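You operate a simulated robot arm through the tools that you are given. There is no shell and no other tool.

You are at the controls of a simulated robot arm. One attempt, no reset.

TASK
Clear the trip on the panel and get the two tripped machines running again.
Fine: push up the breaker that the display names, press reset, restart the lower number first; the other breaker that is down stays down.

It is judged by the outcome, as a careful person would: the job done as asked, and still so three seconds after it is handed in. It fails if anything else is knocked over, pushed out of place, dropped, spilled or broken.

THE ROBOT
A 7-joint arm with a three-finger gripper, fixed in place. Base frame: the origin is on the floor under the middle of its stand, x ahead of it, y to its left, z up. Readings come in m, degrees, newtons and seconds.
It reaches about 1.342 m from its shoulder. Its first joint turns from -166.0 to 166.0 degrees. Payload 2.69 kg.
The tool frame sits at the grasp point between the pads (the TCP): z along the fingers, y along the line on which they close. The tips reach 0.03 m beyond it. The gripper opens to 0.128 m; its body begins 0.117 m behind the TCP.
Orientation is that of the tool frame in the base frame, as [roll, pitch, yaw] about the fixed x, y, z axes, in that order (R = Rz(yaw) Ry(pitch) Rx(roll)). With the fingers straight down and closing along the base's y, the tool's x points along the base's -x, its y along +y and its z along -z.

THE INTERFACE
- The arm moves only by the tool step_arm. Its arguments are lists of equal length, an entry for each row: "slide": the shift along the tool's x, y, z in m, a list of three; "angular": the turn, a rotation vector about the tool's x, y, z in degrees, a list of three; "grip": the closure in counts, from 0 (fully open) to 255 (shut). In form: {"slide": [[tx, ty, tz], ...], "angular": [[wx, wy, wz], ...], "grip": [grip, ...]}. A call has 1 to 20 rows; each row is the pose to reach, as a shift and turn from the pose commanded when the call began, along the tool's axes at that moment. A row lasts 0.2 s, in which the tool goes at most 0.05 m and 8.6 degrees; a call with a longer step from one row to the next is refused whole, and so is a gripper value outside its range. Where a pose cannot be reached the arm comes as near as it can. A force on the tool above 40 N (or 10 N above the force at the start of the call, whichever is more), or a blocked arm, ends the call early, and 0.2 s more pass. The fingers move at their own pace (about 0.127 m/s each) and stop on an object; they squeeze with about 43 N. The grip force told is the motor's: it shows also when the fingers shut on nothing. Time passes only in rows, and 0.2 s behind the last, so rows that repeat a pose let the fingers close. It gives the time, the measured TCP pose, the force on the tool (base axes), the opening and the grip force at its end, in the units of the frame above (readings bear some noise), with the torque about the TCP (base axes, N m) and any sound that the robot's microphone picked up.
- Cameras (640 x 400 px; columns grow to the right, rows downward): "scene" is fixed at [0.219, 0.4991, 1.5912]; the picture's right is [-0.49, -0.87, 0.00], its down [-0.40, 0.22, -0.89] and it looks along [0.78, -0.43, -0.46] (base axes); focal length 333 px, centre (320, 200). "wrist" rides on the gripper at [0.058, 0.054, -0.131] in the tool frame; the picture's right is [-0.68, 0.74, 0.00], its down [-0.62, -0.57, -0.55] and it looks along [-0.40, -0.37, 0.84] (tool axes); focal length 234 px, centre (320, 200). There is no depth. A picture from a camera that has moved, and an enlarged one, comes with that camera's place and axes in the base frame and with its lens.
- grab_frame(camera): a new picture of that camera. It takes no simulated time.
- slide_trunk(by): moves the trunk up (or, below 0, down) by that many m; the arm rides with it, the base frame stays. It gives what a move gives, with no picture.
- enlarge(camera, box): a new picture of the part [left, top, right, bottom] of that camera's present view, enlarged. It takes no simulated time.
- job_done(): hands the job in; it is judged then, once.

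Nothing tells you positions but the pictures and the camera data. Unless the task says otherwise, let go and move clear before handing in.

The tools are called after "Emit:" by a JSON object that holds its "name" and its "arguments". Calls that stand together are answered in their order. step_arm: Moves the arm, as the interface text tells. Its arguments: {"type":"object","properties":{"slide":{"type":"array","items":{"type":"array","items":{"type":"number"}}},"angular":{"type":"array","items":{"type":"array","items":{"type":"number"}}},"grip":{"type":"array","items":{"type":"number"}}},"required":["slide","angular","grip"]} The other tools are called the same way: slide_trunk (by) moves the trunk up or down; grab_frame (camera) takes a picture; enlarge (camera, box) takes an enlarged picture of a part of a camera's view; job_done () hands the job in.

At the start:

```text
clock: 0.0
tool_pos: [0.544, -0.0725, 1.4369]
tcp_rot: [-179.9, 0.1, 179.9]
force: [-0.2, -0.1, -0.2]
torque: [0.01, 0.01, -0.02]
grip_width: 0.1277
gripper_force: 0.1
trunk travel left (down, up): [-0.15, 0.2]
```

scene: 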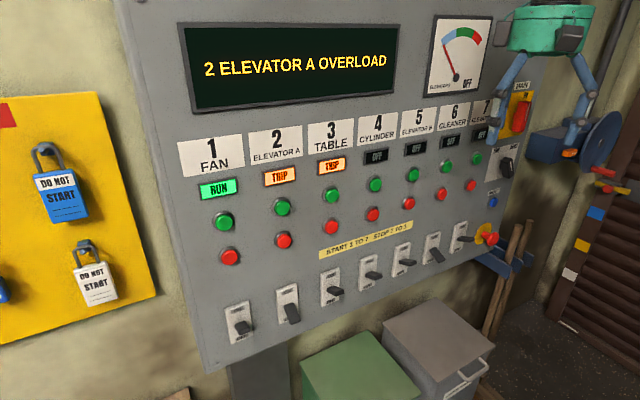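
wrist: 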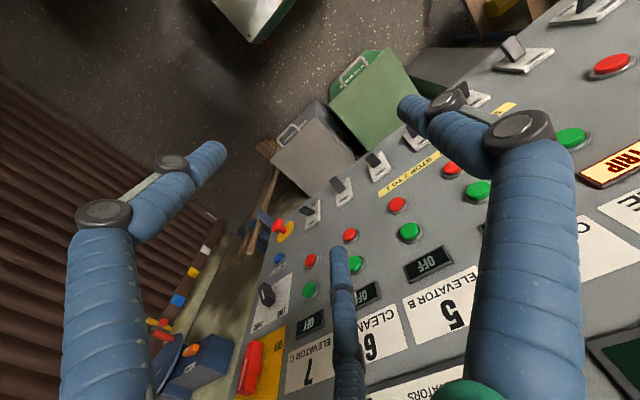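

I see a panel with seven machine columns. The display reads "2 ELEVATOR A OVERLOAD", and columns 2 and 3 show TRIP. I'll look closer at the breakers, the reset control and the buttons before I move.

Emit:
{"name": "enlarge", "arguments": {"camera": "scene", "box": [180, 120, 400, 260]}}

Emit:
{"name": "enlarge", "arguments": {"camera": "scene", "box": [200, 220, 400, 350]}}

Emit:
{"name": "enlarge", "arguments": {"camera": "scene", "box": [380, 70, 560, 280]}}

Emit:
{"name": "enlarge", "arguments": {"camera": "wrist", "box": [230, 150, 450, 400]}}

```text
2.86 times, centred on (290, 190) of scene
camera zoom: at [0.219, 0.4991, 1.5912], right [-0.49, -0.87, 0.0], down [-0.4, 0.22, -0.89], along [0.78, -0.43, -0.46], focal length 951 px, centre (406, 229)
```

zoom: 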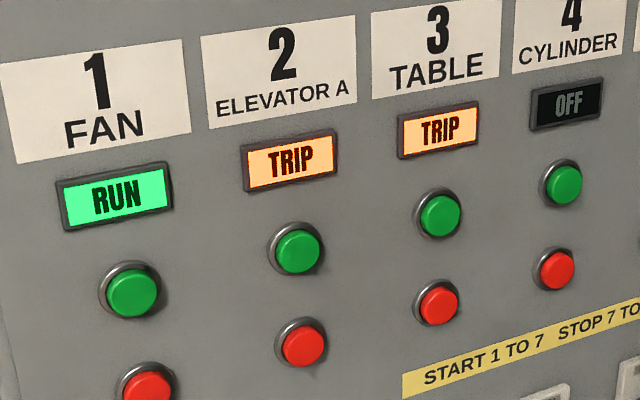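

```text
3.08 times, centred on (300, 285) of scene
camera zoom: at [0.219, 0.4991, 1.5912], right [-0.49, -0.87, 0.0], down [-0.4, 0.22, -0.89], along [0.78, -0.43, -0.46], focal length 1024 px, centre (382, -62)
```

zoom: 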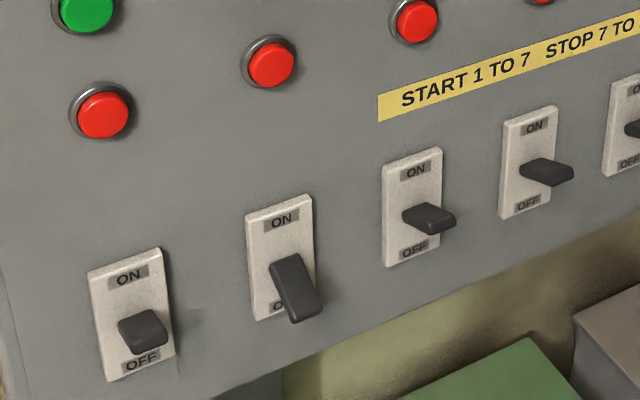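

```text
1.90 times, centred on (470, 175) of scene
camera zoom: at [0.219, 0.4991, 1.5912], right [-0.49, -0.87, 0.0], down [-0.4, 0.22, -0.89], along [0.78, -0.43, -0.46], focal length 634 px, centre (34, 248)
```

zoom: 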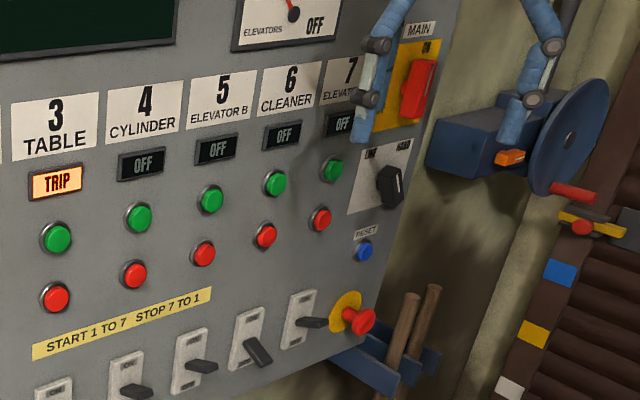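

```text
1.60 times, centred on (340, 275) of wrist
camera zoom: at [0.4865, -0.0201, 1.5698], right [0.68, 0.74, 0.0], down [0.62, -0.57, 0.55], along [0.4, -0.37, -0.84], focal length 375 px, centre (288, 80)
```

zoom: 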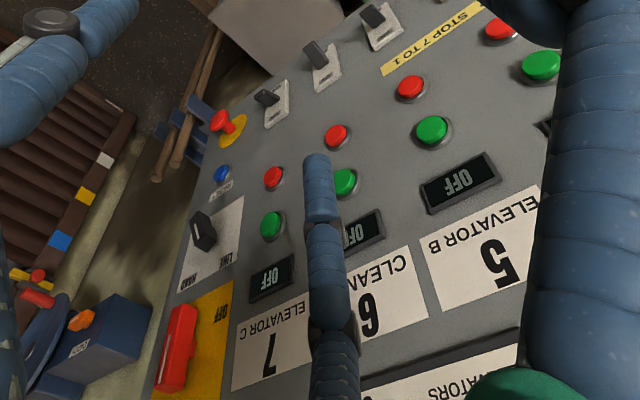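

The panel face looks vertical at about x≈0.80 m, with columns about 0.12 m apart (column 2 at y≈0.27, column 3 at y≈0.15). Only breakers 2 and 6 are down, and the blue reset is near (0.79, -0.455, 1.09). I'll close the fingers first and check how they meet.

Emit:
{"name": "step_arm", "arguments": {"slide": [[0, 0, 0], [0, 0, 0], [0, 0, 0], [0, 0, 0], [0, 0, 0]], "angular": [[0, 0, 0], [0, 0, 0], [0, 0, 0], [0, 0, 0], [0, 0, 0]], "grip": [255, 255, 255, 255, 255]}}

Emit:
{"name": "grab_frame", "arguments": {"camera": "wrist"}}

Emit:
{"name": "grab_frame", "arguments": {"camera": "scene"}}

```text
clock: 1.2
tool_pos: [0.545, -0.0727, 1.4388]
tcp_rot: [-179.9, 0.0, -179.9]
force: [0.2, 0.3, 0.4]
torque: [-0.05, -0.01, 0.01]
grip_width: 0.0023
gripper_force: 31.4
trunk travel left (down, up): [-0.15, 0.2]
```

```text
taken
camera wrist: at [0.4865, -0.0201, 1.5698], right [0.68, 0.74, 0.0], down [0.62, -0.57, 0.55], along [0.4, -0.37, -0.84], focal length 234 px, centre (320, 200)
```

wrist: 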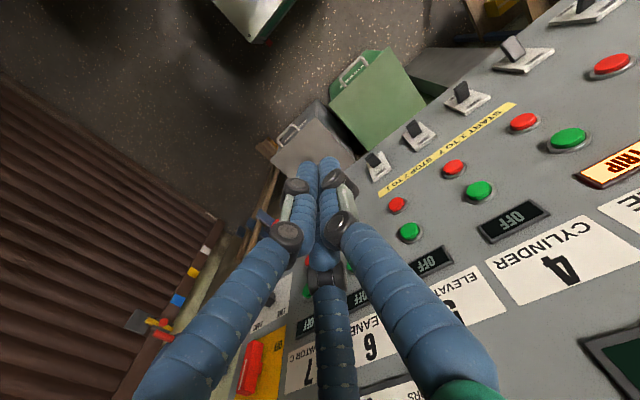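

```text
taken
```

scene: 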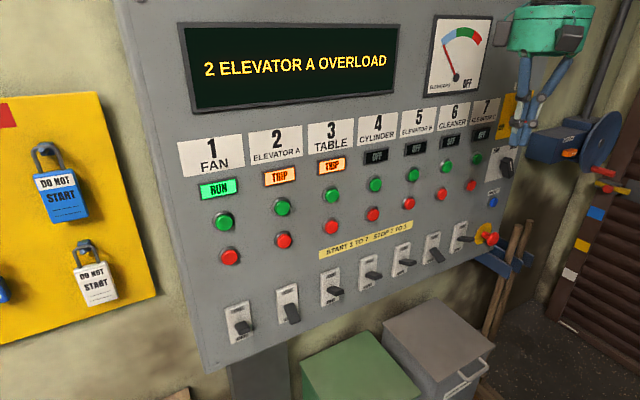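

The closed tips meet in a compact cluster. Next I'll swing the tool to point at the panel (+x), well clear of its face, and check that it got there.

Emit:
{"name": "step_arm", "arguments": {"slide": [[0, 0, 0], [0, 0, 0], [0, 0, 0], [0, 0, 0], [0, 0, 0], [0, 0, 0], [0, 0, 0], [0, 0, 0], [0, 0, 0], [0, 0, 0], [0, 0, 0], [0, 0, 0]], "angular": [[0, -8.2, 0], [0, -16.4, 0], [0, -24.6, 0], [0, -32.8, 0], [0, -41, 0], [0, -49.2, 0], [0, -57.4, 0], [0, -65.6, 0], [0, -73.8, 0], [0, -82, 0], [0, -90, 0], [0, -90, 0]], "grip": [255, 255, 255, 255, 255, 255, 255, 255, 255, 255, 255, 255]}}

Emit:
{"name": "grab_frame", "arguments": {"camera": "wrist"}}

Emit:
{"name": "grab_frame", "arguments": {"camera": "scene"}}

```text
clock: 3.8
tool_pos: [0.5445, -0.0716, 1.4379]
tcp_rot: [-68.9, 89.9, -69.0]
force: [1.1, 0.0, -0.7]
torque: [-0.03, -0.04, 0.01]
grip_width: 0.0023
gripper_force: 31.7
trunk travel left (down, up): [-0.15, 0.2]
```

```text
taken
camera wrist: at [0.4136, -0.0197, 1.3792], right [0.0, 0.74, 0.68], down [-0.55, -0.56, 0.62], along [0.84, -0.37, 0.4], focal length 234 px, centre (320, 200)
```

wrist: 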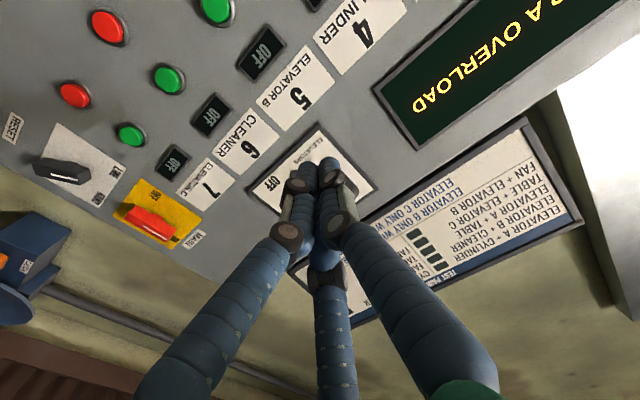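

```text
taken
```

scene: 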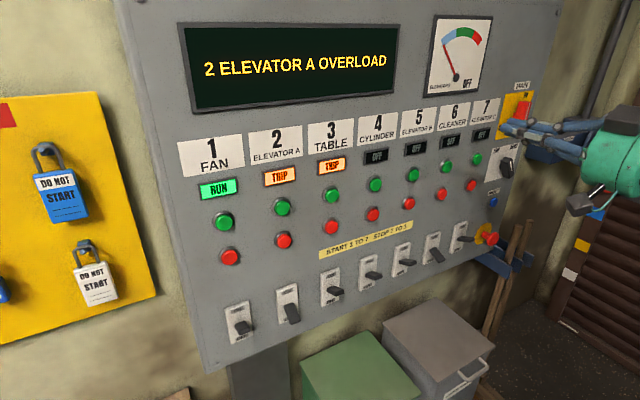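

The tool now points at the panel and the pose held. There's another notice beside the display, so I'll read it before going on.

Emit:
{"name": "enlarge", "arguments": {"camera": "wrist", "box": [340, 110, 600, 330]}}

Emit:
{"name": "enlarge", "arguments": {"camera": "scene", "box": [230, 200, 500, 340]}}

```text
1.82 times, centred on (470, 220) of wrist
camera zoom: at [0.4136, -0.0197, 1.3792], right [0.0, 0.74, 0.68], down [-0.55, -0.56, 0.62], along [0.84, -0.37, 0.4], focal length 426 px, centre (47, 164)
```

zoom: 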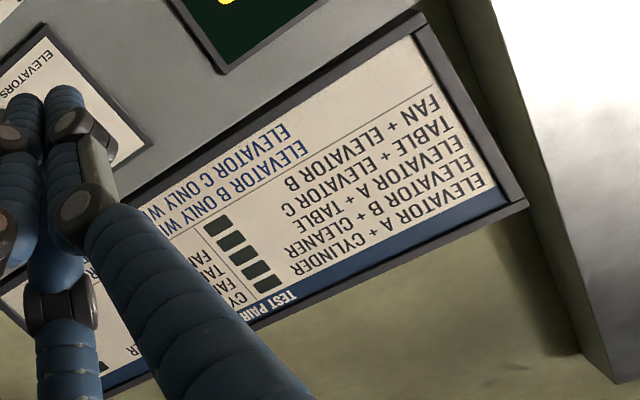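

```text
2.37 times, centred on (365, 270) of scene
camera zoom: at [0.219, 0.4991, 1.5912], right [-0.49, -0.87, 0.0], down [-0.4, 0.22, -0.89], along [0.78, -0.43, -0.46], focal length 789 px, centre (213, 34)
```

zoom: 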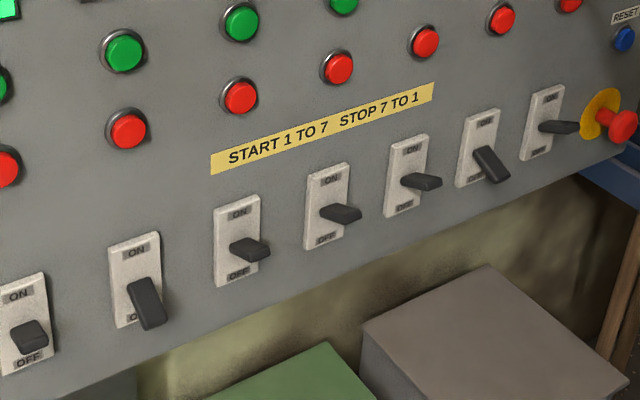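

The notice is a test-pair table and doesn't affect this job. I'll bring the tool in front of column 2, staying about 0.2 m off the panel.

Emit:
{"name": "step_arm", "arguments": {"slide": [[0.034, 0.024, 0], [0.068, 0.048, 0], [0.102, 0.072, 0], [0.136, 0.096, 0], [0.17, 0.12, 0], [0.204, 0.144, 0], [0.238, 0.17, 0], [0.272, 0.194, 0], [0.306, 0.218, 0], [0.34, 0.242, 0], [0.374, 0.266, 0], [0.408, 0.29, 0], [0.442, 0.315, 0], [0.476, 0.342, 0], [0.5, 0.342, 0], [0.5, 0.342, 0]], "angular": [[0, 0, 0], [0, 0, 0], [0, 0, 0], [0, 0, 0], [0, 0, 0], [0, 0, 0], [0, 0, 0], [0, 0, 0], [0, 0, 0], [0, 0, 0], [0, 0, 0], [0, 0, 0], [0, 0, 0], [0, 0, 0], [0, 0, 0], [0, 0, 0]], "grip": [255, 255, 255, 255, 255, 255, 255, 255, 255, 255, 255, 255, 255, 255, 255, 255]}}

Emit:
{"name": "grab_frame", "arguments": {"camera": "wrist"}}

Emit:
{"name": "grab_frame", "arguments": {"camera": "scene"}}

```text
clock: 6.7
tool_pos: [0.5059, -0.0078, 1.2072]
tcp_rot: [-20.7, 79.7, -16.2]
force: [0.3, 0.9, 0.5]
torque: [0.02, 0.0, 0.01]
grip_width: 0.002
gripper_force: 31.0
out of reach, approached as far as the arm can: row 3, 4, 5, 6, 7, 8, 9, 10, 11, 12, 13, 14
trunk travel left (down, up): [-0.15, 0.2]
stopped in row 14: the arm was blocked; the commanded pose is now the measured one
```

```text
taken
camera wrist: at [0.3832, 0.0294, 1.1248], right [-0.17, 0.77, 0.62], down [-0.61, -0.58, 0.55], along [0.78, -0.28, 0.56], focal length 234 px, centre (320, 200)
```

wrist: 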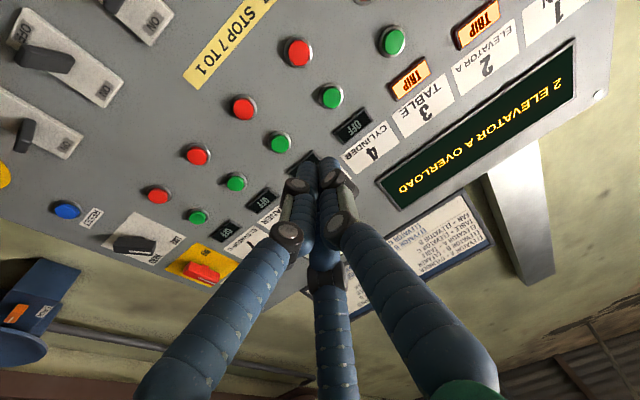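

```text
taken
```

scene: 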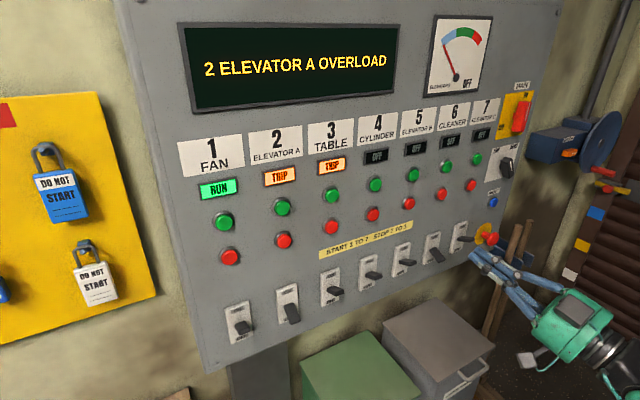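

The arm ran into its own limits: too low and too close in for a level tool, and nothing was touched. I'll lower the trunk so the shoulder is nearer breaker height, then re-level the tool further forward.

Emit:
{"name": "slide_trunk", "arguments": {"by": -0.15}}

Emit:
{"name": "grab_frame", "arguments": {"camera": "scene"}}

Emit:
{"name": "grab_frame", "arguments": {"camera": "wrist"}}

```text
clock: 8.4
tool_pos: [0.5062, -0.0082, 1.0566]
tcp_rot: [-20.6, 79.6, -16.1]
force: [0.3, -0.5, -0.5]
torque: [0.02, -0.02, 0.01]
grip_width: 0.0021
gripper_force: 31.2
trunk travel left (down, up): [0.0, 0.35]
```

```text
taken
```

scene: 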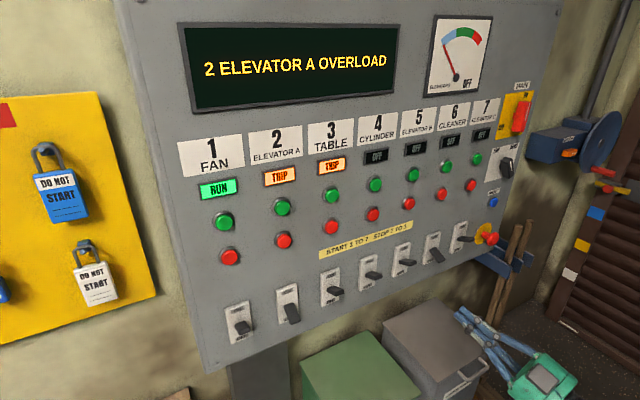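

```text
taken
camera wrist: at [0.383, 0.0295, 0.9746], right [-0.17, 0.77, 0.62], down [-0.61, -0.58, 0.55], along [0.78, -0.28, 0.56], focal length 234 px, centre (320, 200)
```

wrist: 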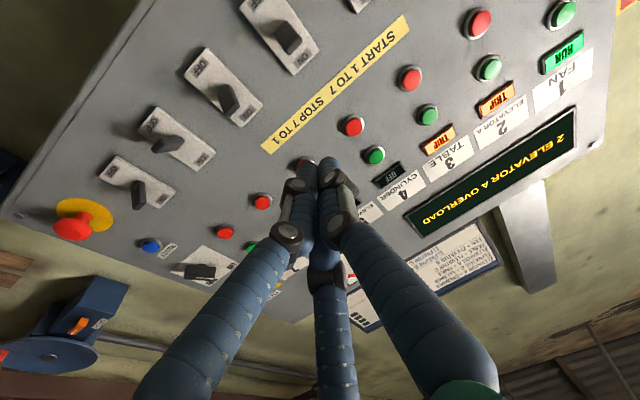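

The tool is at z≈1.06 and pointing slightly up, with plenty of room to the panel. I'll move it forward and square it up to see how far the arm follows from here.

Emit:
{"name": "step_arm", "arguments": {"slide": [[0.004, -0.002, 0.025], [0.008, -0.004, 0.05], [0.013, -0.006, 0.075], [0.017, -0.007, 0.098], [0.017, -0.007, 0.098]], "angular": [[1.1, 2.5, 0.8], [2.2, 5, 1.6], [3.3, 7.5, 2.4], [4.5, 9.86, 3.3], [4.5, 9.86, 3.3]], "grip": [255, 255, 255, 255, 255]}}

```text
clock: 9.6
tool_pos: [0.5981, -0.0481, 1.0579]
tcp_rot: [170.8, 89.6, 171.7]
force: [-0.3, -0.6, -0.5]
torque: [-0.04, -0.05, 0.01]
grip_width: 0.0021
gripper_force: 30.6
out of reach, approached as far as the arm can: row 1, 2, 3, 4, 5
trunk travel left (down, up): [0.0, 0.35]
```

Straightening the wrist like this seems to run close to a singularity, which blocks moving left. I'll pitch the fingers down, shift left to column 2, then pitch back up there.

Emit:
{"name": "step_arm", "arguments": {"slide": [[-0.01, 0, -0.008], [-0.02, 0, -0.016], [-0.03, 0, -0.024], [-0.04, 0, -0.032], [-0.05, 0, -0.04], [-0.06, 0, -0.048], [-0.07, 0, -0.056], [-0.08, 0, -0.064], [-0.09, 0, -0.072], [-0.1, 0, -0.08], [-0.1, 0, -0.08]], "angular": [[0, 7.5, 0], [0, 15, 0], [0, 22.5, 0], [0, 30, 0], [0, 37.5, 0], [0, 45, 0], [0, 52.5, 0], [0, 60, 0], [0, 67.5, 0], [0, 75, 0], [0, 75, 0]], "grip": [255, 255, 255, 255, 255, 255, 255, 255, 255, 255, 255]}}

Emit:
{"name": "grab_frame", "arguments": {"camera": "scene"}}

```text
clock: 12.0
tool_pos: [0.5149, -0.0498, 1.1546]
tcp_rot: [180.0, 14.7, 180.0]
force: [0.5, 1.4, -0.4]
torque: [0.01, 0.04, -0.03]
grip_width: 0.0021
gripper_force: 31.0
out of reach, approached as far as the arm can: row 6, 7
trunk travel left (down, up): [0.0, 0.35]
```

```text
taken
```

scene: 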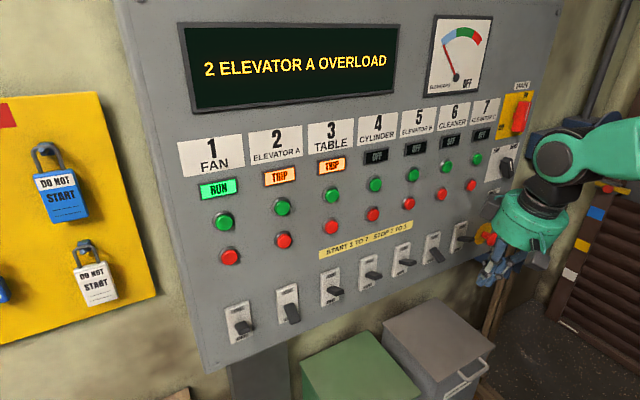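

The fingers point mostly down now and the arm holds the pose it was told. Next I'll move left to column 2's y.

Emit:
{"name": "step_arm", "arguments": {"slide": [[0, 0.04, 0], [0, 0.08, 0], [0, 0.12, 0], [0, 0.16, 0], [0, 0.2, 0], [0, 0.24, 0], [0, 0.28, 0], [0, 0.32, 0], [0, 0.32, 0]], "angular": [[0, 0, 0], [0, 0, 0], [0, 0, 0], [0, 0, 0], [0, 0, 0], [0, 0, 0], [0, 0, 0], [0, 0, 0], [0, 0, 0]], "grip": [255, 255, 255, 255, 255, 255, 255, 255, 255]}}

Emit:
{"name": "grab_frame", "arguments": {"camera": "scene"}}

```text
clock: 14.0
tool_pos: [0.516, 0.2693, 1.1581]
tcp_rot: [180.0, 14.9, 179.9]
force: [0.2, 1.1, 0.2]
torque: [-0.02, 0.01, -0.01]
grip_width: 0.0022
gripper_force: 31.3
trunk travel left (down, up): [0.0, 0.35]
```

```text
taken
```

scene: 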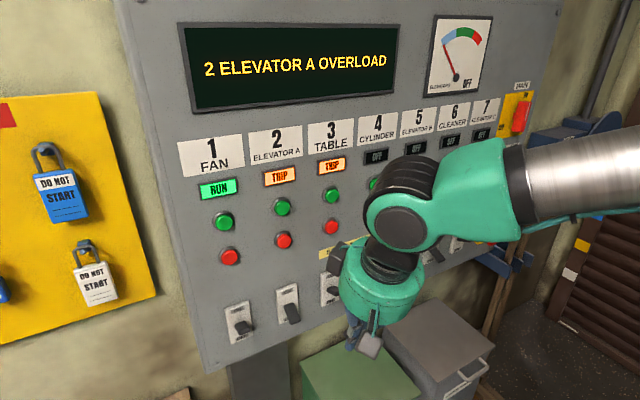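

I'm at y≈0.27. Now I'll pitch the fingers up toward level while easing forward and down a little.

Emit:
{"name": "step_arm", "arguments": {"slide": [[-0.0066, 0, 0.012], [-0.0132, 0, 0.024], [-0.0198, 0, 0.036], [-0.0264, 0, 0.048], [-0.033, 0, 0.06], [-0.0396, 0, 0.072], [-0.046, 0, 0.085], [-0.0526, 0, 0.097], [-0.0592, 0, 0.109], [-0.0659, 0, 0.1212], [-0.0659, 0, 0.1212]], "angular": [[0, -7.5, 0], [0, -15, 0], [0, -22.5, 0], [0, -30, 0], [0, -37.5, 0], [0, -45, 0], [0, -52.5, 0], [0, -60, 0], [0, -67.5, 0], [0, -75, 0], [0, -75, 0]], "grip": [255, 255, 255, 255, 255, 255, 255, 255, 255, 255, 255]}}

Emit:
{"name": "grab_frame", "arguments": {"camera": "scene"}}

Emit:
{"name": "grab_frame", "arguments": {"camera": "wrist"}}

```text
clock: 16.4
tool_pos: [0.6131, 0.2719, 1.0582]
tcp_rot: [125.3, 89.8, 125.3]
force: [0.3, 0.3, 0.1]
torque: [0.02, 0.0, 0.0]
grip_width: 0.0022
gripper_force: 31.5
trunk travel left (down, up): [0.0, 0.35]
```

```text
taken
```

scene: 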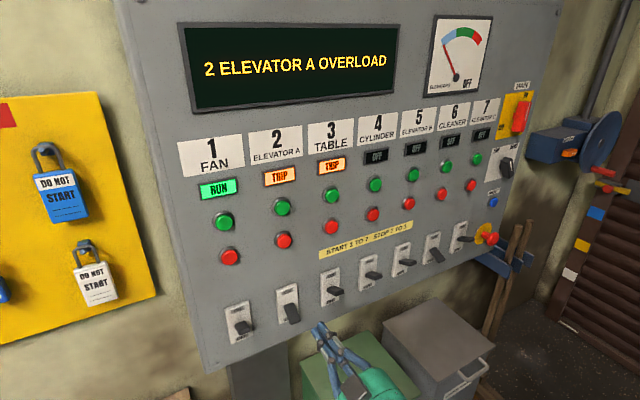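

```text
taken
camera wrist: at [0.4813, 0.3246, 1.0007], right [0.0, 0.74, 0.68], down [-0.55, -0.57, 0.62], along [0.84, -0.37, 0.4], focal length 234 px, centre (320, 200)
```

wrist: 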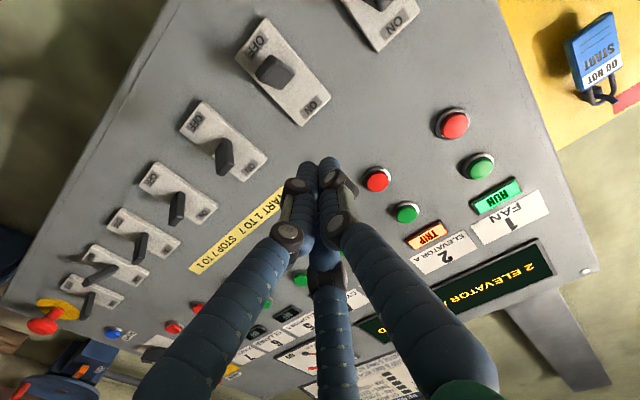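

The tool is level at (0.61, 0.27, 1.06) in front of column 2. I'll zoom in on lever 2 from this view to fix where its tip is.

Emit:
{"name": "enlarge", "arguments": {"camera": "wrist", "box": [200, 0, 420, 140]}}

Emit:
{"name": "enlarge", "arguments": {"camera": "scene", "box": [220, 270, 360, 360]}}

```text
2.86 times, centred on (310, 70) of wrist
camera zoom: at [0.4813, 0.3246, 1.0007], right [0.0, 0.74, 0.68], down [-0.55, -0.57, 0.62], along [0.84, -0.37, 0.4], focal length 669 px, centre (349, 571)
```

zoom: 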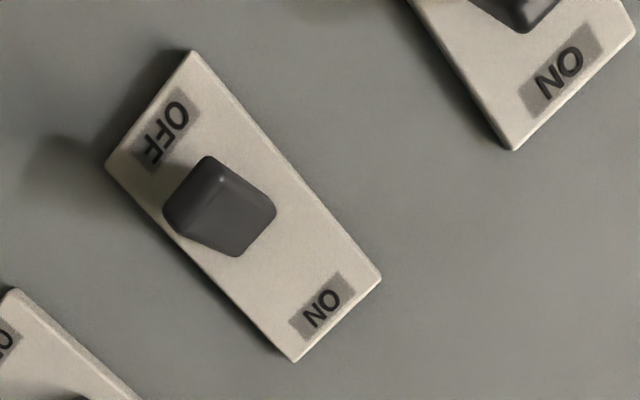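

```text
4.44 times, centred on (290, 315) of scene
camera zoom: at [0.219, 0.4991, 1.5912], right [-0.49, -0.87, 0.0], down [-0.4, 0.22, -0.89], along [0.78, -0.43, -0.46], focal length 1480 px, centre (453, -311)
```

zoom: 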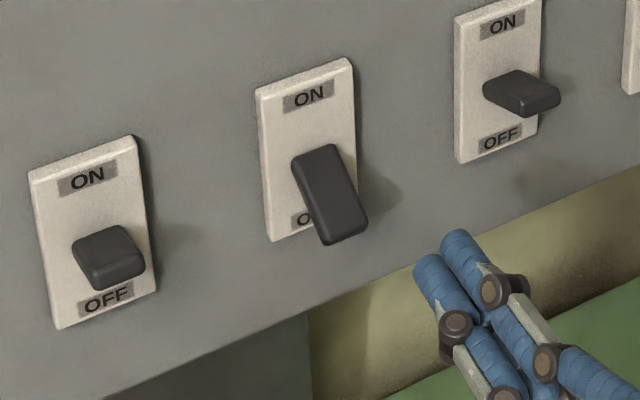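

Lever 2's tip is near (0.743, 0.274, 0.97) and tilted down. The plate face is at x≈0.789, and in the ON position the tip sits near z≈1.01. I'll lower the closed fingers to z≈0.91 while still clear of the panel, then go under the lever.

Emit:
{"name": "step_arm", "arguments": {"slide": [[0.03, 0.001, 0], [0.06, 0.002, 0], [0.09, 0.003, 0], [0.12, 0.004, 0], [0.148, 0.005, 0], [0.148, 0.005, 0]], "angular": [[0, 0, 0], [0, 0, 0], [0, 0, 0], [0, 0, 0], [0, 0, 0], [0, 0, 0]], "grip": [255, 255, 255, 255, 255, 255]}}

Emit:
{"name": "grab_frame", "arguments": {"camera": "scene"}}

Emit:
{"name": "grab_frame", "arguments": {"camera": "wrist"}}

```text
clock: 17.8
tool_pos: [0.612, 0.2763, 0.9105]
tcp_rot: [160.1, 90.0, 160.0]
force: [-0.7, -0.5, -0.1]
torque: [0.01, -0.02, -0.01]
grip_width: 0.0021
gripper_force: 30.8
trunk travel left (down, up): [0.0, 0.35]
```

```text
taken
```

scene: 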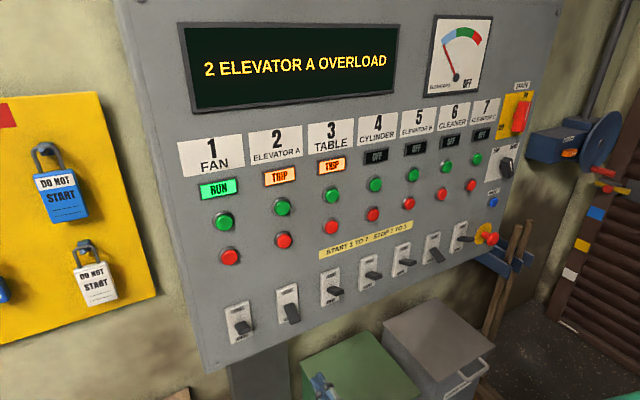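

```text
taken
camera wrist: at [0.4807, 0.329, 0.8521], right [0.0, 0.74, 0.68], down [-0.55, -0.57, 0.62], along [0.84, -0.37, 0.4], focal length 234 px, centre (320, 200)
```

wrist: 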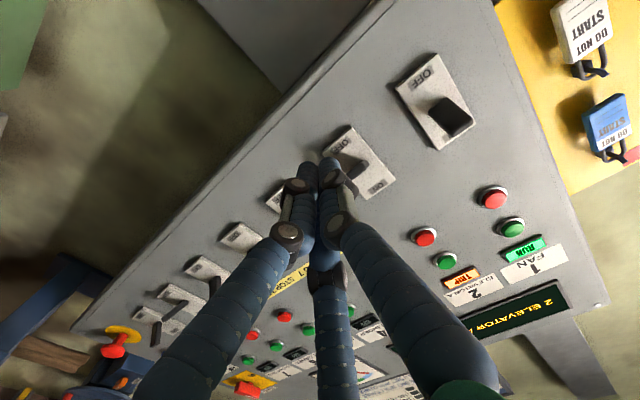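

The fingers sit below lever 2, clear of everything. I'll advance to just short of the lever and look again.

Emit:
{"name": "step_arm", "arguments": {"slide": [[0, 0, 0.03], [0, 0, 0.06], [0, 0, 0.085], [0, 0, 0.1], [0, 0, 0.1]], "angular": [[0, 0, 0], [0, 0, 0], [0, 0, 0], [0, 0, 0], [0, 0, 0]], "grip": [255, 255, 255, 255, 255]}}

Emit:
{"name": "enlarge", "arguments": {"camera": "scene", "box": [220, 270, 380, 400]}}

Emit:
{"name": "enlarge", "arguments": {"camera": "wrist", "box": [220, 60, 420, 220]}}

```text
clock: 19.0
tool_pos: [0.7135, 0.2769, 0.9108]
tcp_rot: [167.6, 89.9, 167.6]
force: [0.2, -1.0, -0.5]
torque: [-0.03, -0.02, 0.02]
grip_width: 0.0019
gripper_force: 30.7
trunk travel left (down, up): [0.0, 0.35]
```

```text
3.08 times, centred on (300, 335) of scene
camera zoom: at [0.219, 0.4991, 1.5912], right [-0.49, -0.87, 0.0], down [-0.4, 0.22, -0.89], along [0.78, -0.43, -0.46], focal length 1024 px, centre (382, -215)
```

zoom: 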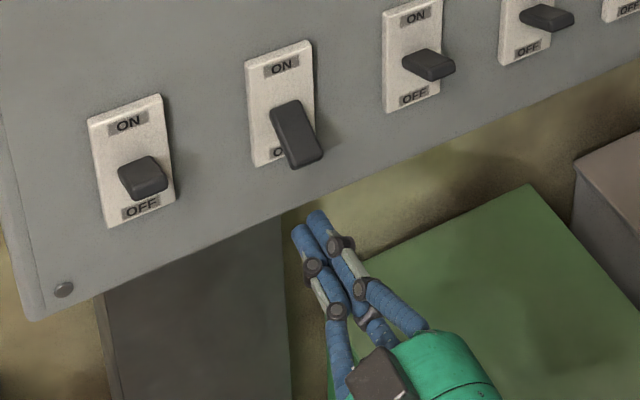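

```text
2.50 times, centred on (320, 140) of wrist
camera zoom: at [0.5815, 0.3294, 0.8534], right [0.0, 0.74, 0.68], down [-0.55, -0.57, 0.62], along [0.84, -0.37, 0.4], focal length 585 px, centre (320, 350)
```

zoom: 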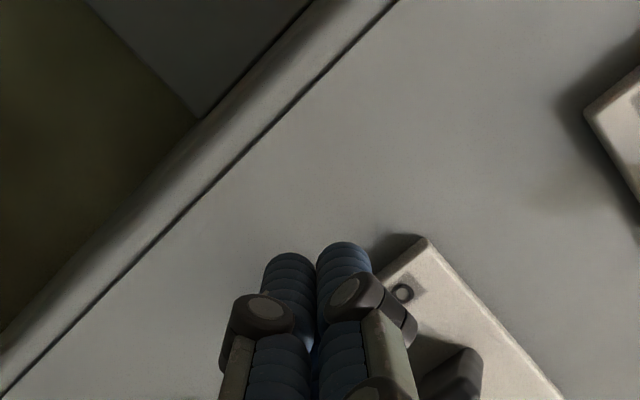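

The tips are just below and in front of lever 2, centred on it. I'll slip 0.022 m further in beneath it and raise gently in small steps, watching the force.

Emit:
{"name": "step_arm", "arguments": {"slide": [[0, 0, 0.011], [0, 0, 0.022], [-0.008, 0, 0.022], [-0.016, 0, 0.022], [-0.022, 0, 0.022], [-0.026, 0, 0.022], [-0.03, 0, 0.022]], "angular": [[0, 0, 0], [0, 0, 0], [0, 0, 0], [0, 0, 0], [0, 0, 0], [0, 0, 0], [0, 0, 0]], "grip": [255, 255, 255, 255, 255, 255, 255]}}

Emit:
{"name": "enlarge", "arguments": {"camera": "scene", "box": [220, 270, 380, 400]}}

Emit:
{"name": "enlarge", "arguments": {"camera": "wrist", "box": [220, 60, 420, 220]}}

```text
clock: 20.6
tool_pos: [0.7353, 0.2747, 0.9394]
tcp_rot: [165.5, 89.8, 165.5]
force: [0.3, -0.8, 0.4]
torque: [0.02, 0.03, 0.0]
grip_width: 0.0021
gripper_force: 32.0
trunk travel left (down, up): [0.0, 0.35]
```

```text
3.08 times, centred on (300, 335) of scene
camera zoom: at [0.219, 0.4991, 1.5912], right [-0.49, -0.87, 0.0], down [-0.4, 0.22, -0.89], along [0.78, -0.43, -0.46], focal length 1024 px, centre (382, -215)
```

zoom: 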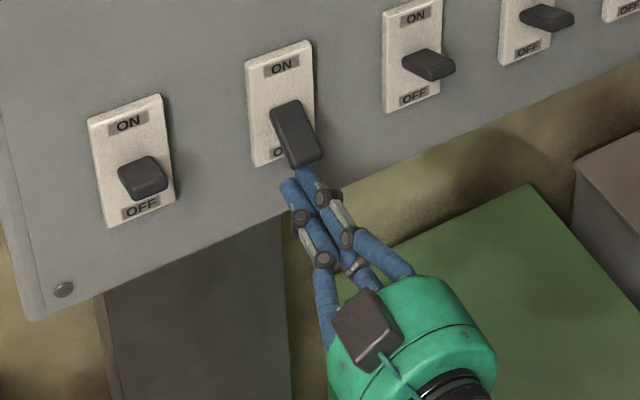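

```text
2.50 times, centred on (320, 140) of wrist
camera zoom: at [0.6036, 0.3278, 0.8821], right [0.0, 0.74, 0.68], down [-0.55, -0.57, 0.62], along [0.84, -0.37, 0.4], focal length 585 px, centre (320, 350)
```

zoom: 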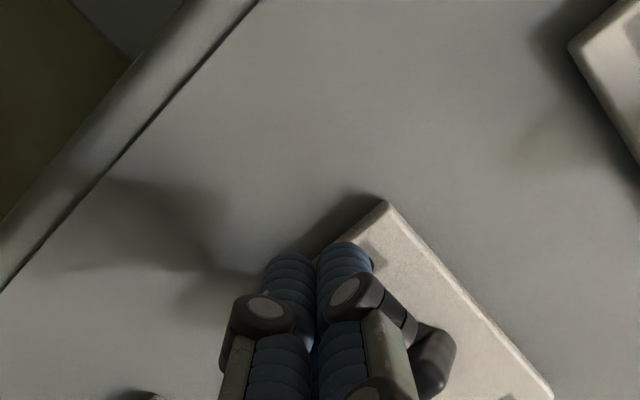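

The fingers are under the lever with no contact yet. I'll keep raising in 5 mm steps.

Emit:
{"name": "step_arm", "arguments": {"slide": [[-0.005, 0, 0], [-0.01, 0, 0], [-0.015, 0, 0], [-0.02, 0, 0], [-0.025, 0, 0]], "angular": [[0, 0, 0], [0, 0, 0], [0, 0, 0], [0, 0, 0], [0, 0, 0]], "grip": [255, 255, 255, 255, 255]}}

Emit:
{"name": "enlarge", "arguments": {"camera": "scene", "box": [220, 250, 380, 380]}}

```text
clock: 21.8
tool_pos: [0.7351, 0.2753, 0.9636]
tcp_rot: [164.6, 89.9, 164.6]
force: [-0.5, -0.2, -1.9]
torque: [0.05, -0.02, 0.0]
grip_width: 0.002
gripper_force: 31.4
trunk travel left (down, up): [0.0, 0.35]
```

```text
3.08 times, centred on (300, 315) of scene
camera zoom: at [0.219, 0.4991, 1.5912], right [-0.49, -0.87, 0.0], down [-0.4, 0.22, -0.89], along [0.78, -0.43, -0.46], focal length 1024 px, centre (382, -154)
```

zoom: 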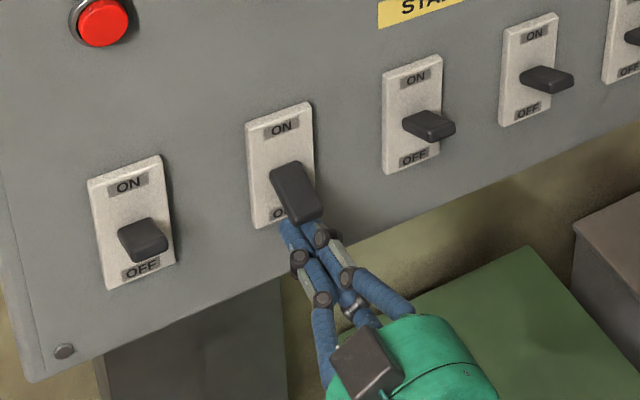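

The lever has started to lift with about 2 N on the tool. I'll continue up.

Emit:
{"name": "step_arm", "arguments": {"slide": [[-0.005, 0, 0], [-0.01, 0, 0], [-0.015, 0, 0], [-0.02, 0, 0]], "angular": [[0, 0, 0], [0, 0, 0], [0, 0, 0], [0, 0, 0]], "grip": [255, 255, 255, 255]}}

Emit:
{"name": "enlarge", "arguments": {"camera": "scene", "box": [220, 250, 380, 380]}}

Emit:
{"name": "grab_frame", "arguments": {"camera": "scene"}}

```text
clock: 22.8
tool_pos: [0.7353, 0.2741, 0.9815]
tcp_rot: [167.6, 89.9, 167.5]
force: [0.2, -0.5, -0.9]
torque: [0.01, 0.0, -0.03]
grip_width: 0.002
gripper_force: 31.5
trunk travel left (down, up): [0.0, 0.35]
```

```text
3.08 times, centred on (300, 315) of scene
camera zoom: at [0.219, 0.4991, 1.5912], right [-0.49, -0.87, 0.0], down [-0.4, 0.22, -0.89], along [0.78, -0.43, -0.46], focal length 1024 px, centre (382, -154)
```

zoom: 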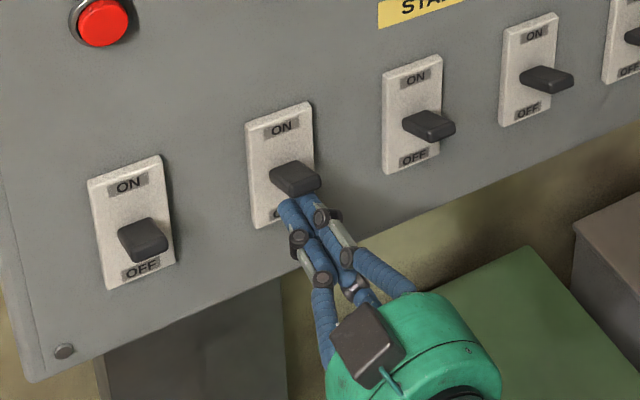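

```text
taken
```

scene: 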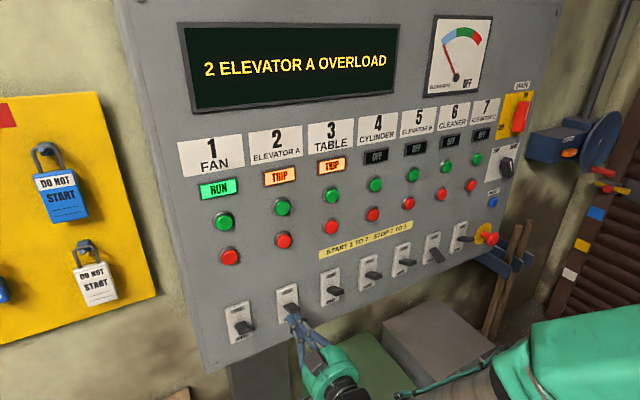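

Lever 2 is nearly in line with the ON levers. I'll raise a bit further so it seats, watching for a click or a rise in force.

Emit:
{"name": "step_arm", "arguments": {"slide": [[-0.004, 0, 0], [-0.008, 0, 0], [-0.012, 0, 0], [-0.015, 0, 0], [-0.015, 0, 0]], "angular": [[0, 0, 0], [0, 0, 0], [0, 0, 0], [0, 0, 0], [0, 0, 0]], "grip": [255, 255, 255, 255, 255]}}

Emit:
{"name": "enlarge", "arguments": {"camera": "scene", "box": [220, 250, 380, 380]}}

```text
clock: 23.7
tool_pos: [0.7317, 0.2729, 0.9856]
tcp_rot: [-162.9, 89.1, -162.9]
force: [-3.6, 0.2, -3.3]
torque: [0.03, -0.07, -0.01]
grip_width: 0.0021
gripper_force: 31.6
trunk travel left (down, up): [0.0, 0.35]
stopped in row 4: the force on the tool passed its limit at 43 N (the readings are from after the stop); the commanded pose is now the measured one
```

```text
3.08 times, centred on (300, 315) of scene
camera zoom: at [0.219, 0.4991, 1.5912], right [-0.49, -0.87, 0.0], down [-0.4, 0.22, -0.89], along [0.78, -0.43, -0.46], focal length 1024 px, centre (382, -154)
```

zoom: 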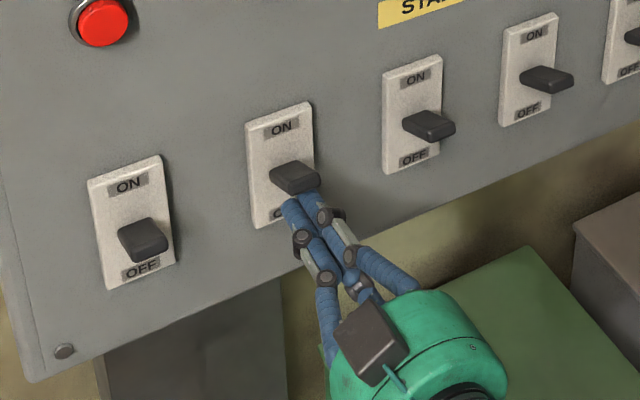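

The lever has hit its ON stop and matches the other ON levers. I'll drop down to release it, back away, and check that it stays up.

Emit:
{"name": "step_arm", "arguments": {"slide": [[0.01, 0, 0], [0.02, 0, -0.005], [0.035, 0, -0.015], [0.045, 0, -0.05], [0.045, 0, -0.09], [0.045, 0, -0.13], [0.045, 0, -0.13]], "angular": [[0, 0, 0], [0, 0, 0], [0, 0, 0], [0, 0, 0], [0, 0, 0], [0, 0, 0], [0, 0, 0]], "grip": [255, 255, 255, 255, 255, 255, 255]}}

Emit:
{"name": "enlarge", "arguments": {"camera": "scene", "box": [220, 220, 500, 380]}}

Emit:
{"name": "grab_frame", "arguments": {"camera": "scene"}}

Emit:
{"name": "grab_frame", "arguments": {"camera": "wrist"}}

```text
clock: 25.3
tool_pos: [0.6007, 0.2741, 0.9452]
tcp_rot: [-164.8, 89.2, -164.9]
force: [1.4, 0.6, -0.4]
torque: [-0.01, 0.04, -0.01]
grip_width: 0.0022
gripper_force: 31.7
trunk travel left (down, up): [0.0, 0.35]
```

```text
2.29 times, centred on (360, 300) of scene
camera zoom: at [0.219, 0.4991, 1.5912], right [-0.49, -0.87, 0.0], down [-0.4, 0.22, -0.89], along [0.78, -0.43, -0.46], focal length 761 px, centre (229, -29)
```

zoom: 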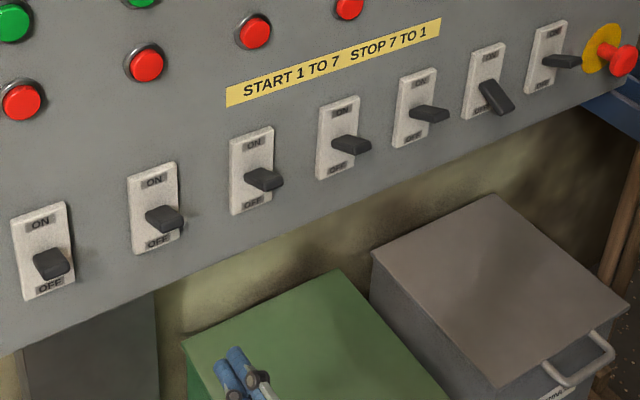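

```text
taken
```

scene: 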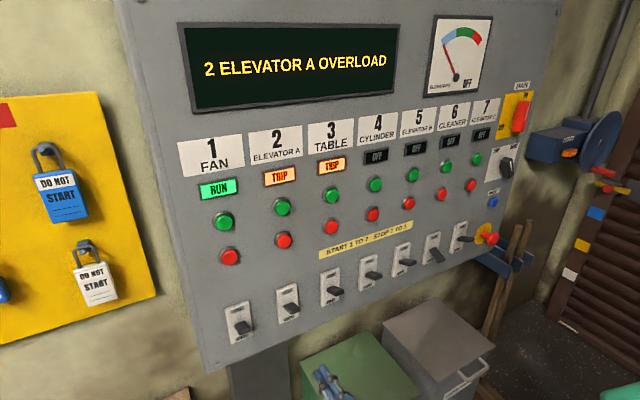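

```text
taken
camera wrist: at [0.469, 0.3262, 0.8905], right [0.01, 0.74, 0.67], down [-0.54, -0.56, 0.63], along [0.84, -0.37, 0.39], focal length 234 px, centre (320, 200)
```

wrist: 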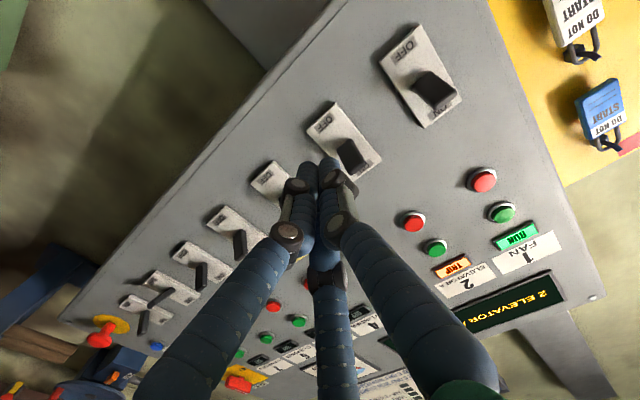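

Breaker 2 stays up by itself and breaker 6 is still down. Next is the reset: I'll retreat with the fingers pitched down before crossing to the right.

Emit:
{"name": "step_arm", "arguments": {"slide": [[-0.022, 0, -0.0085], [-0.044, 0, -0.017], [-0.066, 0, -0.0255], [-0.088, 0, -0.034], [-0.11, 0, -0.0425], [-0.132, 0, -0.051], [-0.154, 0, -0.0595], [-0.176, 0, -0.068], [-0.198, 0, -0.0765], [-0.213, 0, -0.085], [-0.213, 0, -0.085]], "angular": [[0, 7.4, 0], [0, 14.8, 0], [0, 22.2, 0], [0, 29.6, 0], [0, 37, 0], [0, 44.4, 0], [0, 51.8, 0], [0, 59.2, 0], [0, 66.6, 0], [0, 74.2, 0], [0, 74.2, 0]], "grip": [255, 255, 255, 255, 255, 255, 255, 255, 255, 255, 255]}}

```text
clock: 27.7
tool_pos: [0.5205, 0.2747, 1.1582]
tcp_rot: [-179.8, 14.8, 180.0]
force: [0.1, 0.4, -1.4]
torque: [0.0, 0.02, -0.01]
grip_width: 0.0021
gripper_force: 31.6
trunk travel left (down, up): [0.0, 0.35]
```

The fingers point down again and are well clear. I'll sweep right, 0.27 m off the panel, to the reset's y.

Emit:
{"name": "step_arm", "arguments": {"slide": [[0, -0.04, 0], [0, -0.08, 0], [0, -0.12, 0], [0, -0.16, 0], [0, -0.2, 0], [0, -0.24, 0], [0, -0.28, 0], [0, -0.32, 0], [0, -0.36, 0], [0, -0.4, 0], [0, -0.44, 0], [0, -0.48, 0], [0, -0.52, 0], [0, -0.56, 0], [0, -0.6, 0], [0, -0.64, 0], [0, -0.68, 0], [0, -0.72, 0], [0, -0.73, 0], [0, -0.73, 0]], "angular": [[0, 0, 0], [0, 0, 0], [0, 0, 0], [0, 0, 0], [0, 0, 0], [0, 0, 0], [0, 0, 0], [0, 0, 0], [0, 0, 0], [0, 0, 0], [0, 0, 0], [0, 0, 0], [0, 0, 0], [0, 0, 0], [0, 0, 0], [0, 0, 0], [0, 0, 0], [0, 0, 0], [0, 0, 0], [0, 0, 0]], "grip": [255, 255, 255, 255, 255, 255, 255, 255, 255, 255, 255, 255, 255, 255, 255, 255, 255, 255, 255, 255]}}

Emit:
{"name": "grab_frame", "arguments": {"camera": "scene"}}

Emit:
{"name": "grab_frame", "arguments": {"camera": "wrist"}}

```text
clock: 31.9
tool_pos: [0.5205, -0.4546, 1.1617]
tcp_rot: [-179.9, 15.0, -179.9]
force: [0.5, -0.2, -0.5]
torque: [0.03, 0.01, 0.01]
grip_width: 0.0022
gripper_force: 31.4
trunk travel left (down, up): [0.0, 0.35]
```

```text
taken
```

scene: 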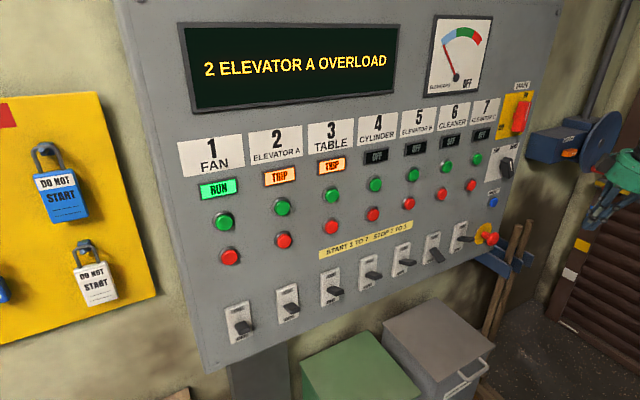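

```text
taken
camera wrist: at [0.4289, -0.4021, 1.2743], right [0.65, 0.74, 0.17], down [0.45, -0.56, 0.69], along [0.61, -0.37, -0.7], focal length 234 px, centre (320, 200)
```

wrist: 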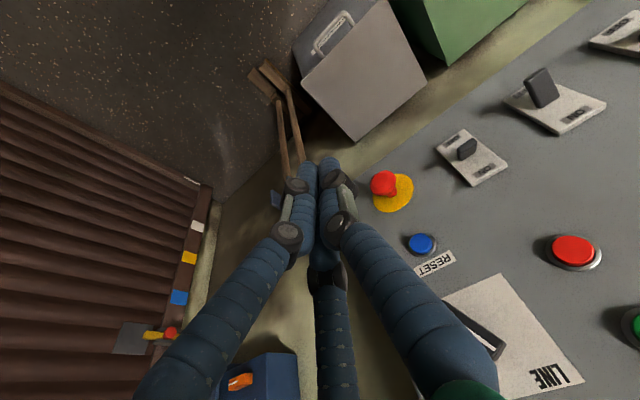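

I see the blue RESET at about (0.785, -0.457, 1.093), with the E-stop about 0.1 m below it. I'll pitch the fingers up level at the reset's height, staying back at x≈0.62.

Emit:
{"name": "step_arm", "arguments": {"slide": [[-0.0079, 0, 0.0092], [-0.0158, 0, 0.0183], [-0.0237, 0, 0.0275], [-0.0316, 0, 0.0366], [-0.0395, 0, 0.0458], [-0.0474, 0, 0.055], [-0.0553, 0, 0.0641], [-0.0632, 0, 0.0733], [-0.0711, 0, 0.0824], [-0.079, 0, 0.0916], [-0.079, 0, 0.0916]], "angular": [[0, -7.5, 0], [0, -15, 0], [0, -22.5, 0], [0, -30, 0], [0, -37.5, 0], [0, -45, 0], [0, -52.5, 0], [0, -60, 0], [0, -67.5, 0], [0, -75, 0], [0, -75, 0]], "grip": [255, 255, 255, 255, 255, 255, 255, 255, 255, 255, 255]}}

Emit:
{"name": "grab_frame", "arguments": {"camera": "scene"}}

Emit:
{"name": "grab_frame", "arguments": {"camera": "wrist"}}

```text
clock: 34.3
tool_pos: [0.6194, -0.4576, 1.0932]
tcp_rot: [-90.0, 89.7, -90.0]
force: [0.0, -0.5, -0.1]
torque: [-0.01, -0.03, 0.01]
grip_width: 0.0024
gripper_force: 31.5
trunk travel left (down, up): [0.0, 0.35]
```

```text
taken
```

scene: 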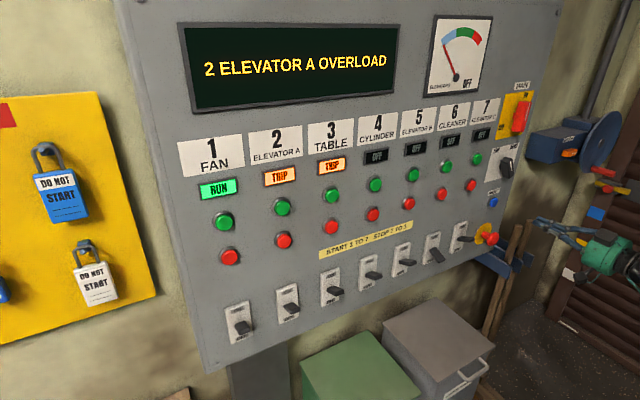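

```text
taken
camera wrist: at [0.4886, -0.404, 1.0359], right [0.0, 0.74, 0.67], down [-0.55, -0.56, 0.62], along [0.84, -0.37, 0.41], focal length 234 px, centre (320, 200)
```

wrist: 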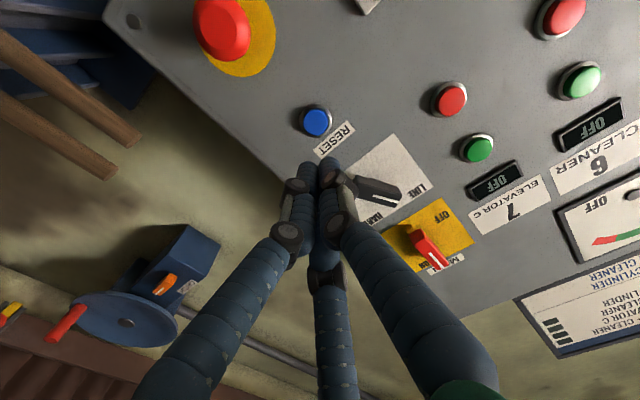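

The tool axis lines up with RESET within about 2 mm. I'll advance until the tips are about 1 cm short of it and check before pressing.

Emit:
{"name": "step_arm", "arguments": {"slide": [[0.001, -0.001, 0.03], [0.002, -0.001, 0.06], [0.002, -0.001, 0.09], [0.002, -0.001, 0.115], [0.002, -0.001, 0.123], [0.002, -0.001, 0.123]], "angular": [[0, 0, 0], [0, 0, 0], [0, 0, 0], [0, 0, 0], [0, 0, 0], [0, 0, 0]], "grip": [255, 255, 255, 255, 255, 255]}}

Emit:
{"name": "enlarge", "arguments": {"camera": "scene", "box": [430, 130, 590, 260]}}

Emit:
{"name": "enlarge", "arguments": {"camera": "wrist", "box": [220, 80, 420, 220]}}

```text
clock: 35.7
tool_pos: [0.7416, -0.4571, 1.0915]
tcp_rot: [-102.6, 89.8, -102.7]
force: [1.0, -0.2, 0.5]
torque: [0.05, -0.02, -0.02]
grip_width: 0.002
gripper_force: 31.3
trunk travel left (down, up): [0.0, 0.35]
```

```text
3.08 times, centred on (510, 195) of scene
camera zoom: at [0.219, 0.4991, 1.5912], right [-0.49, -0.87, 0.0], down [-0.4, 0.22, -0.89], along [0.78, -0.43, -0.46], focal length 1024 px, centre (-265, 215)
```

zoom: 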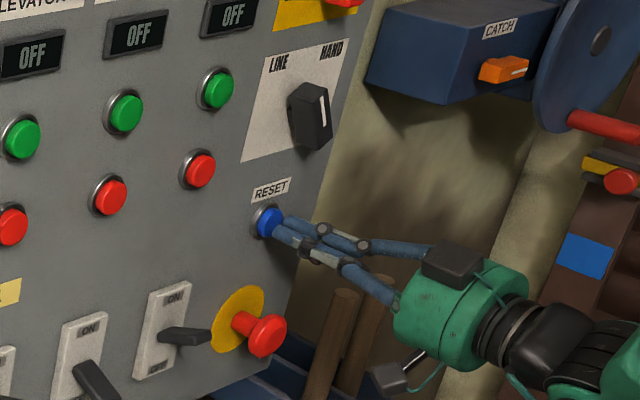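

```text
2.86 times, centred on (320, 150) of wrist
camera zoom: at [0.611, -0.4041, 1.034], right [0.0, 0.74, 0.67], down [-0.55, -0.56, 0.62], along [0.84, -0.37, 0.4], focal length 669 px, centre (320, 343)
```

zoom: 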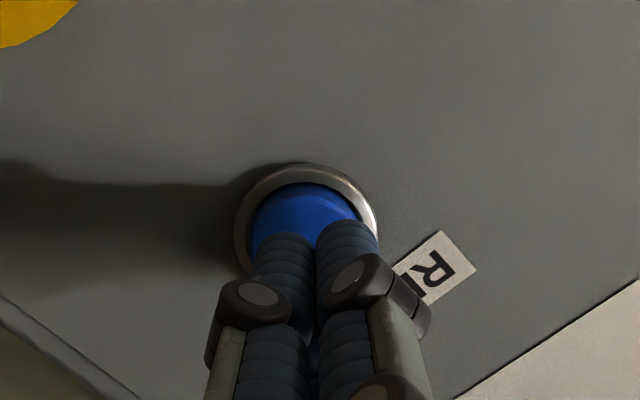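

The tips are centred on the blue button and almost touching. I'll press in small steps.

Emit:
{"name": "step_arm", "arguments": {"slide": [[0, 0, 0.005], [0, 0, 0.01], [0, 0, 0.013], [0, 0, 0.016], [0, 0, 0.019], [0, 0, 0.022]], "angular": [[0, 0, 0], [0, 0, 0], [0, 0, 0], [0, 0, 0], [0, 0, 0], [0, 0, 0]], "grip": [255, 255, 255, 255, 255, 255]}}

Emit:
{"name": "grab_frame", "arguments": {"camera": "scene"}}

Emit:
{"name": "enlarge", "arguments": {"camera": "wrist", "box": [220, 80, 420, 220]}}

```text
clock: 37.1
tool_pos: [0.763, -0.4576, 1.0902]
tcp_rot: [-91.7, 89.8, -91.6]
force: [-22.6, -1.7, 1.9]
torque: [-0.11, -0.05, -0.11]
grip_width: 0.0063
gripper_force: 31.3
trunk travel left (down, up): [0.0, 0.35]
heard: click
```

```text
taken
```

scene: 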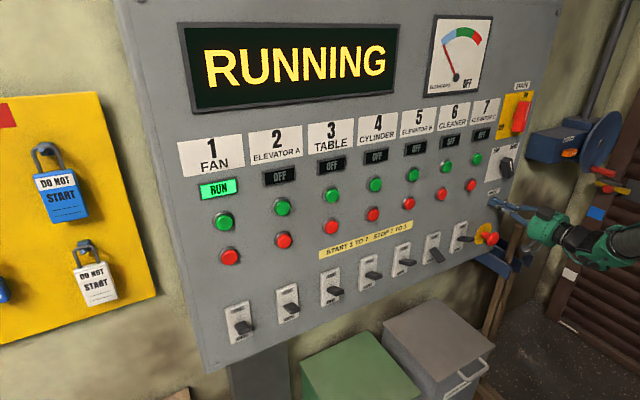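

```text
2.86 times, centred on (320, 150) of wrist
camera zoom: at [0.6318, -0.4058, 1.0329], right [0.0, 0.74, 0.67], down [-0.55, -0.56, 0.62], along [0.84, -0.37, 0.41], focal length 669 px, centre (320, 343)
```

zoom: 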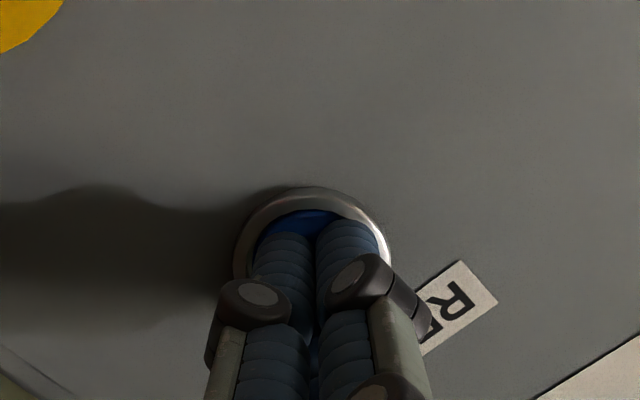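

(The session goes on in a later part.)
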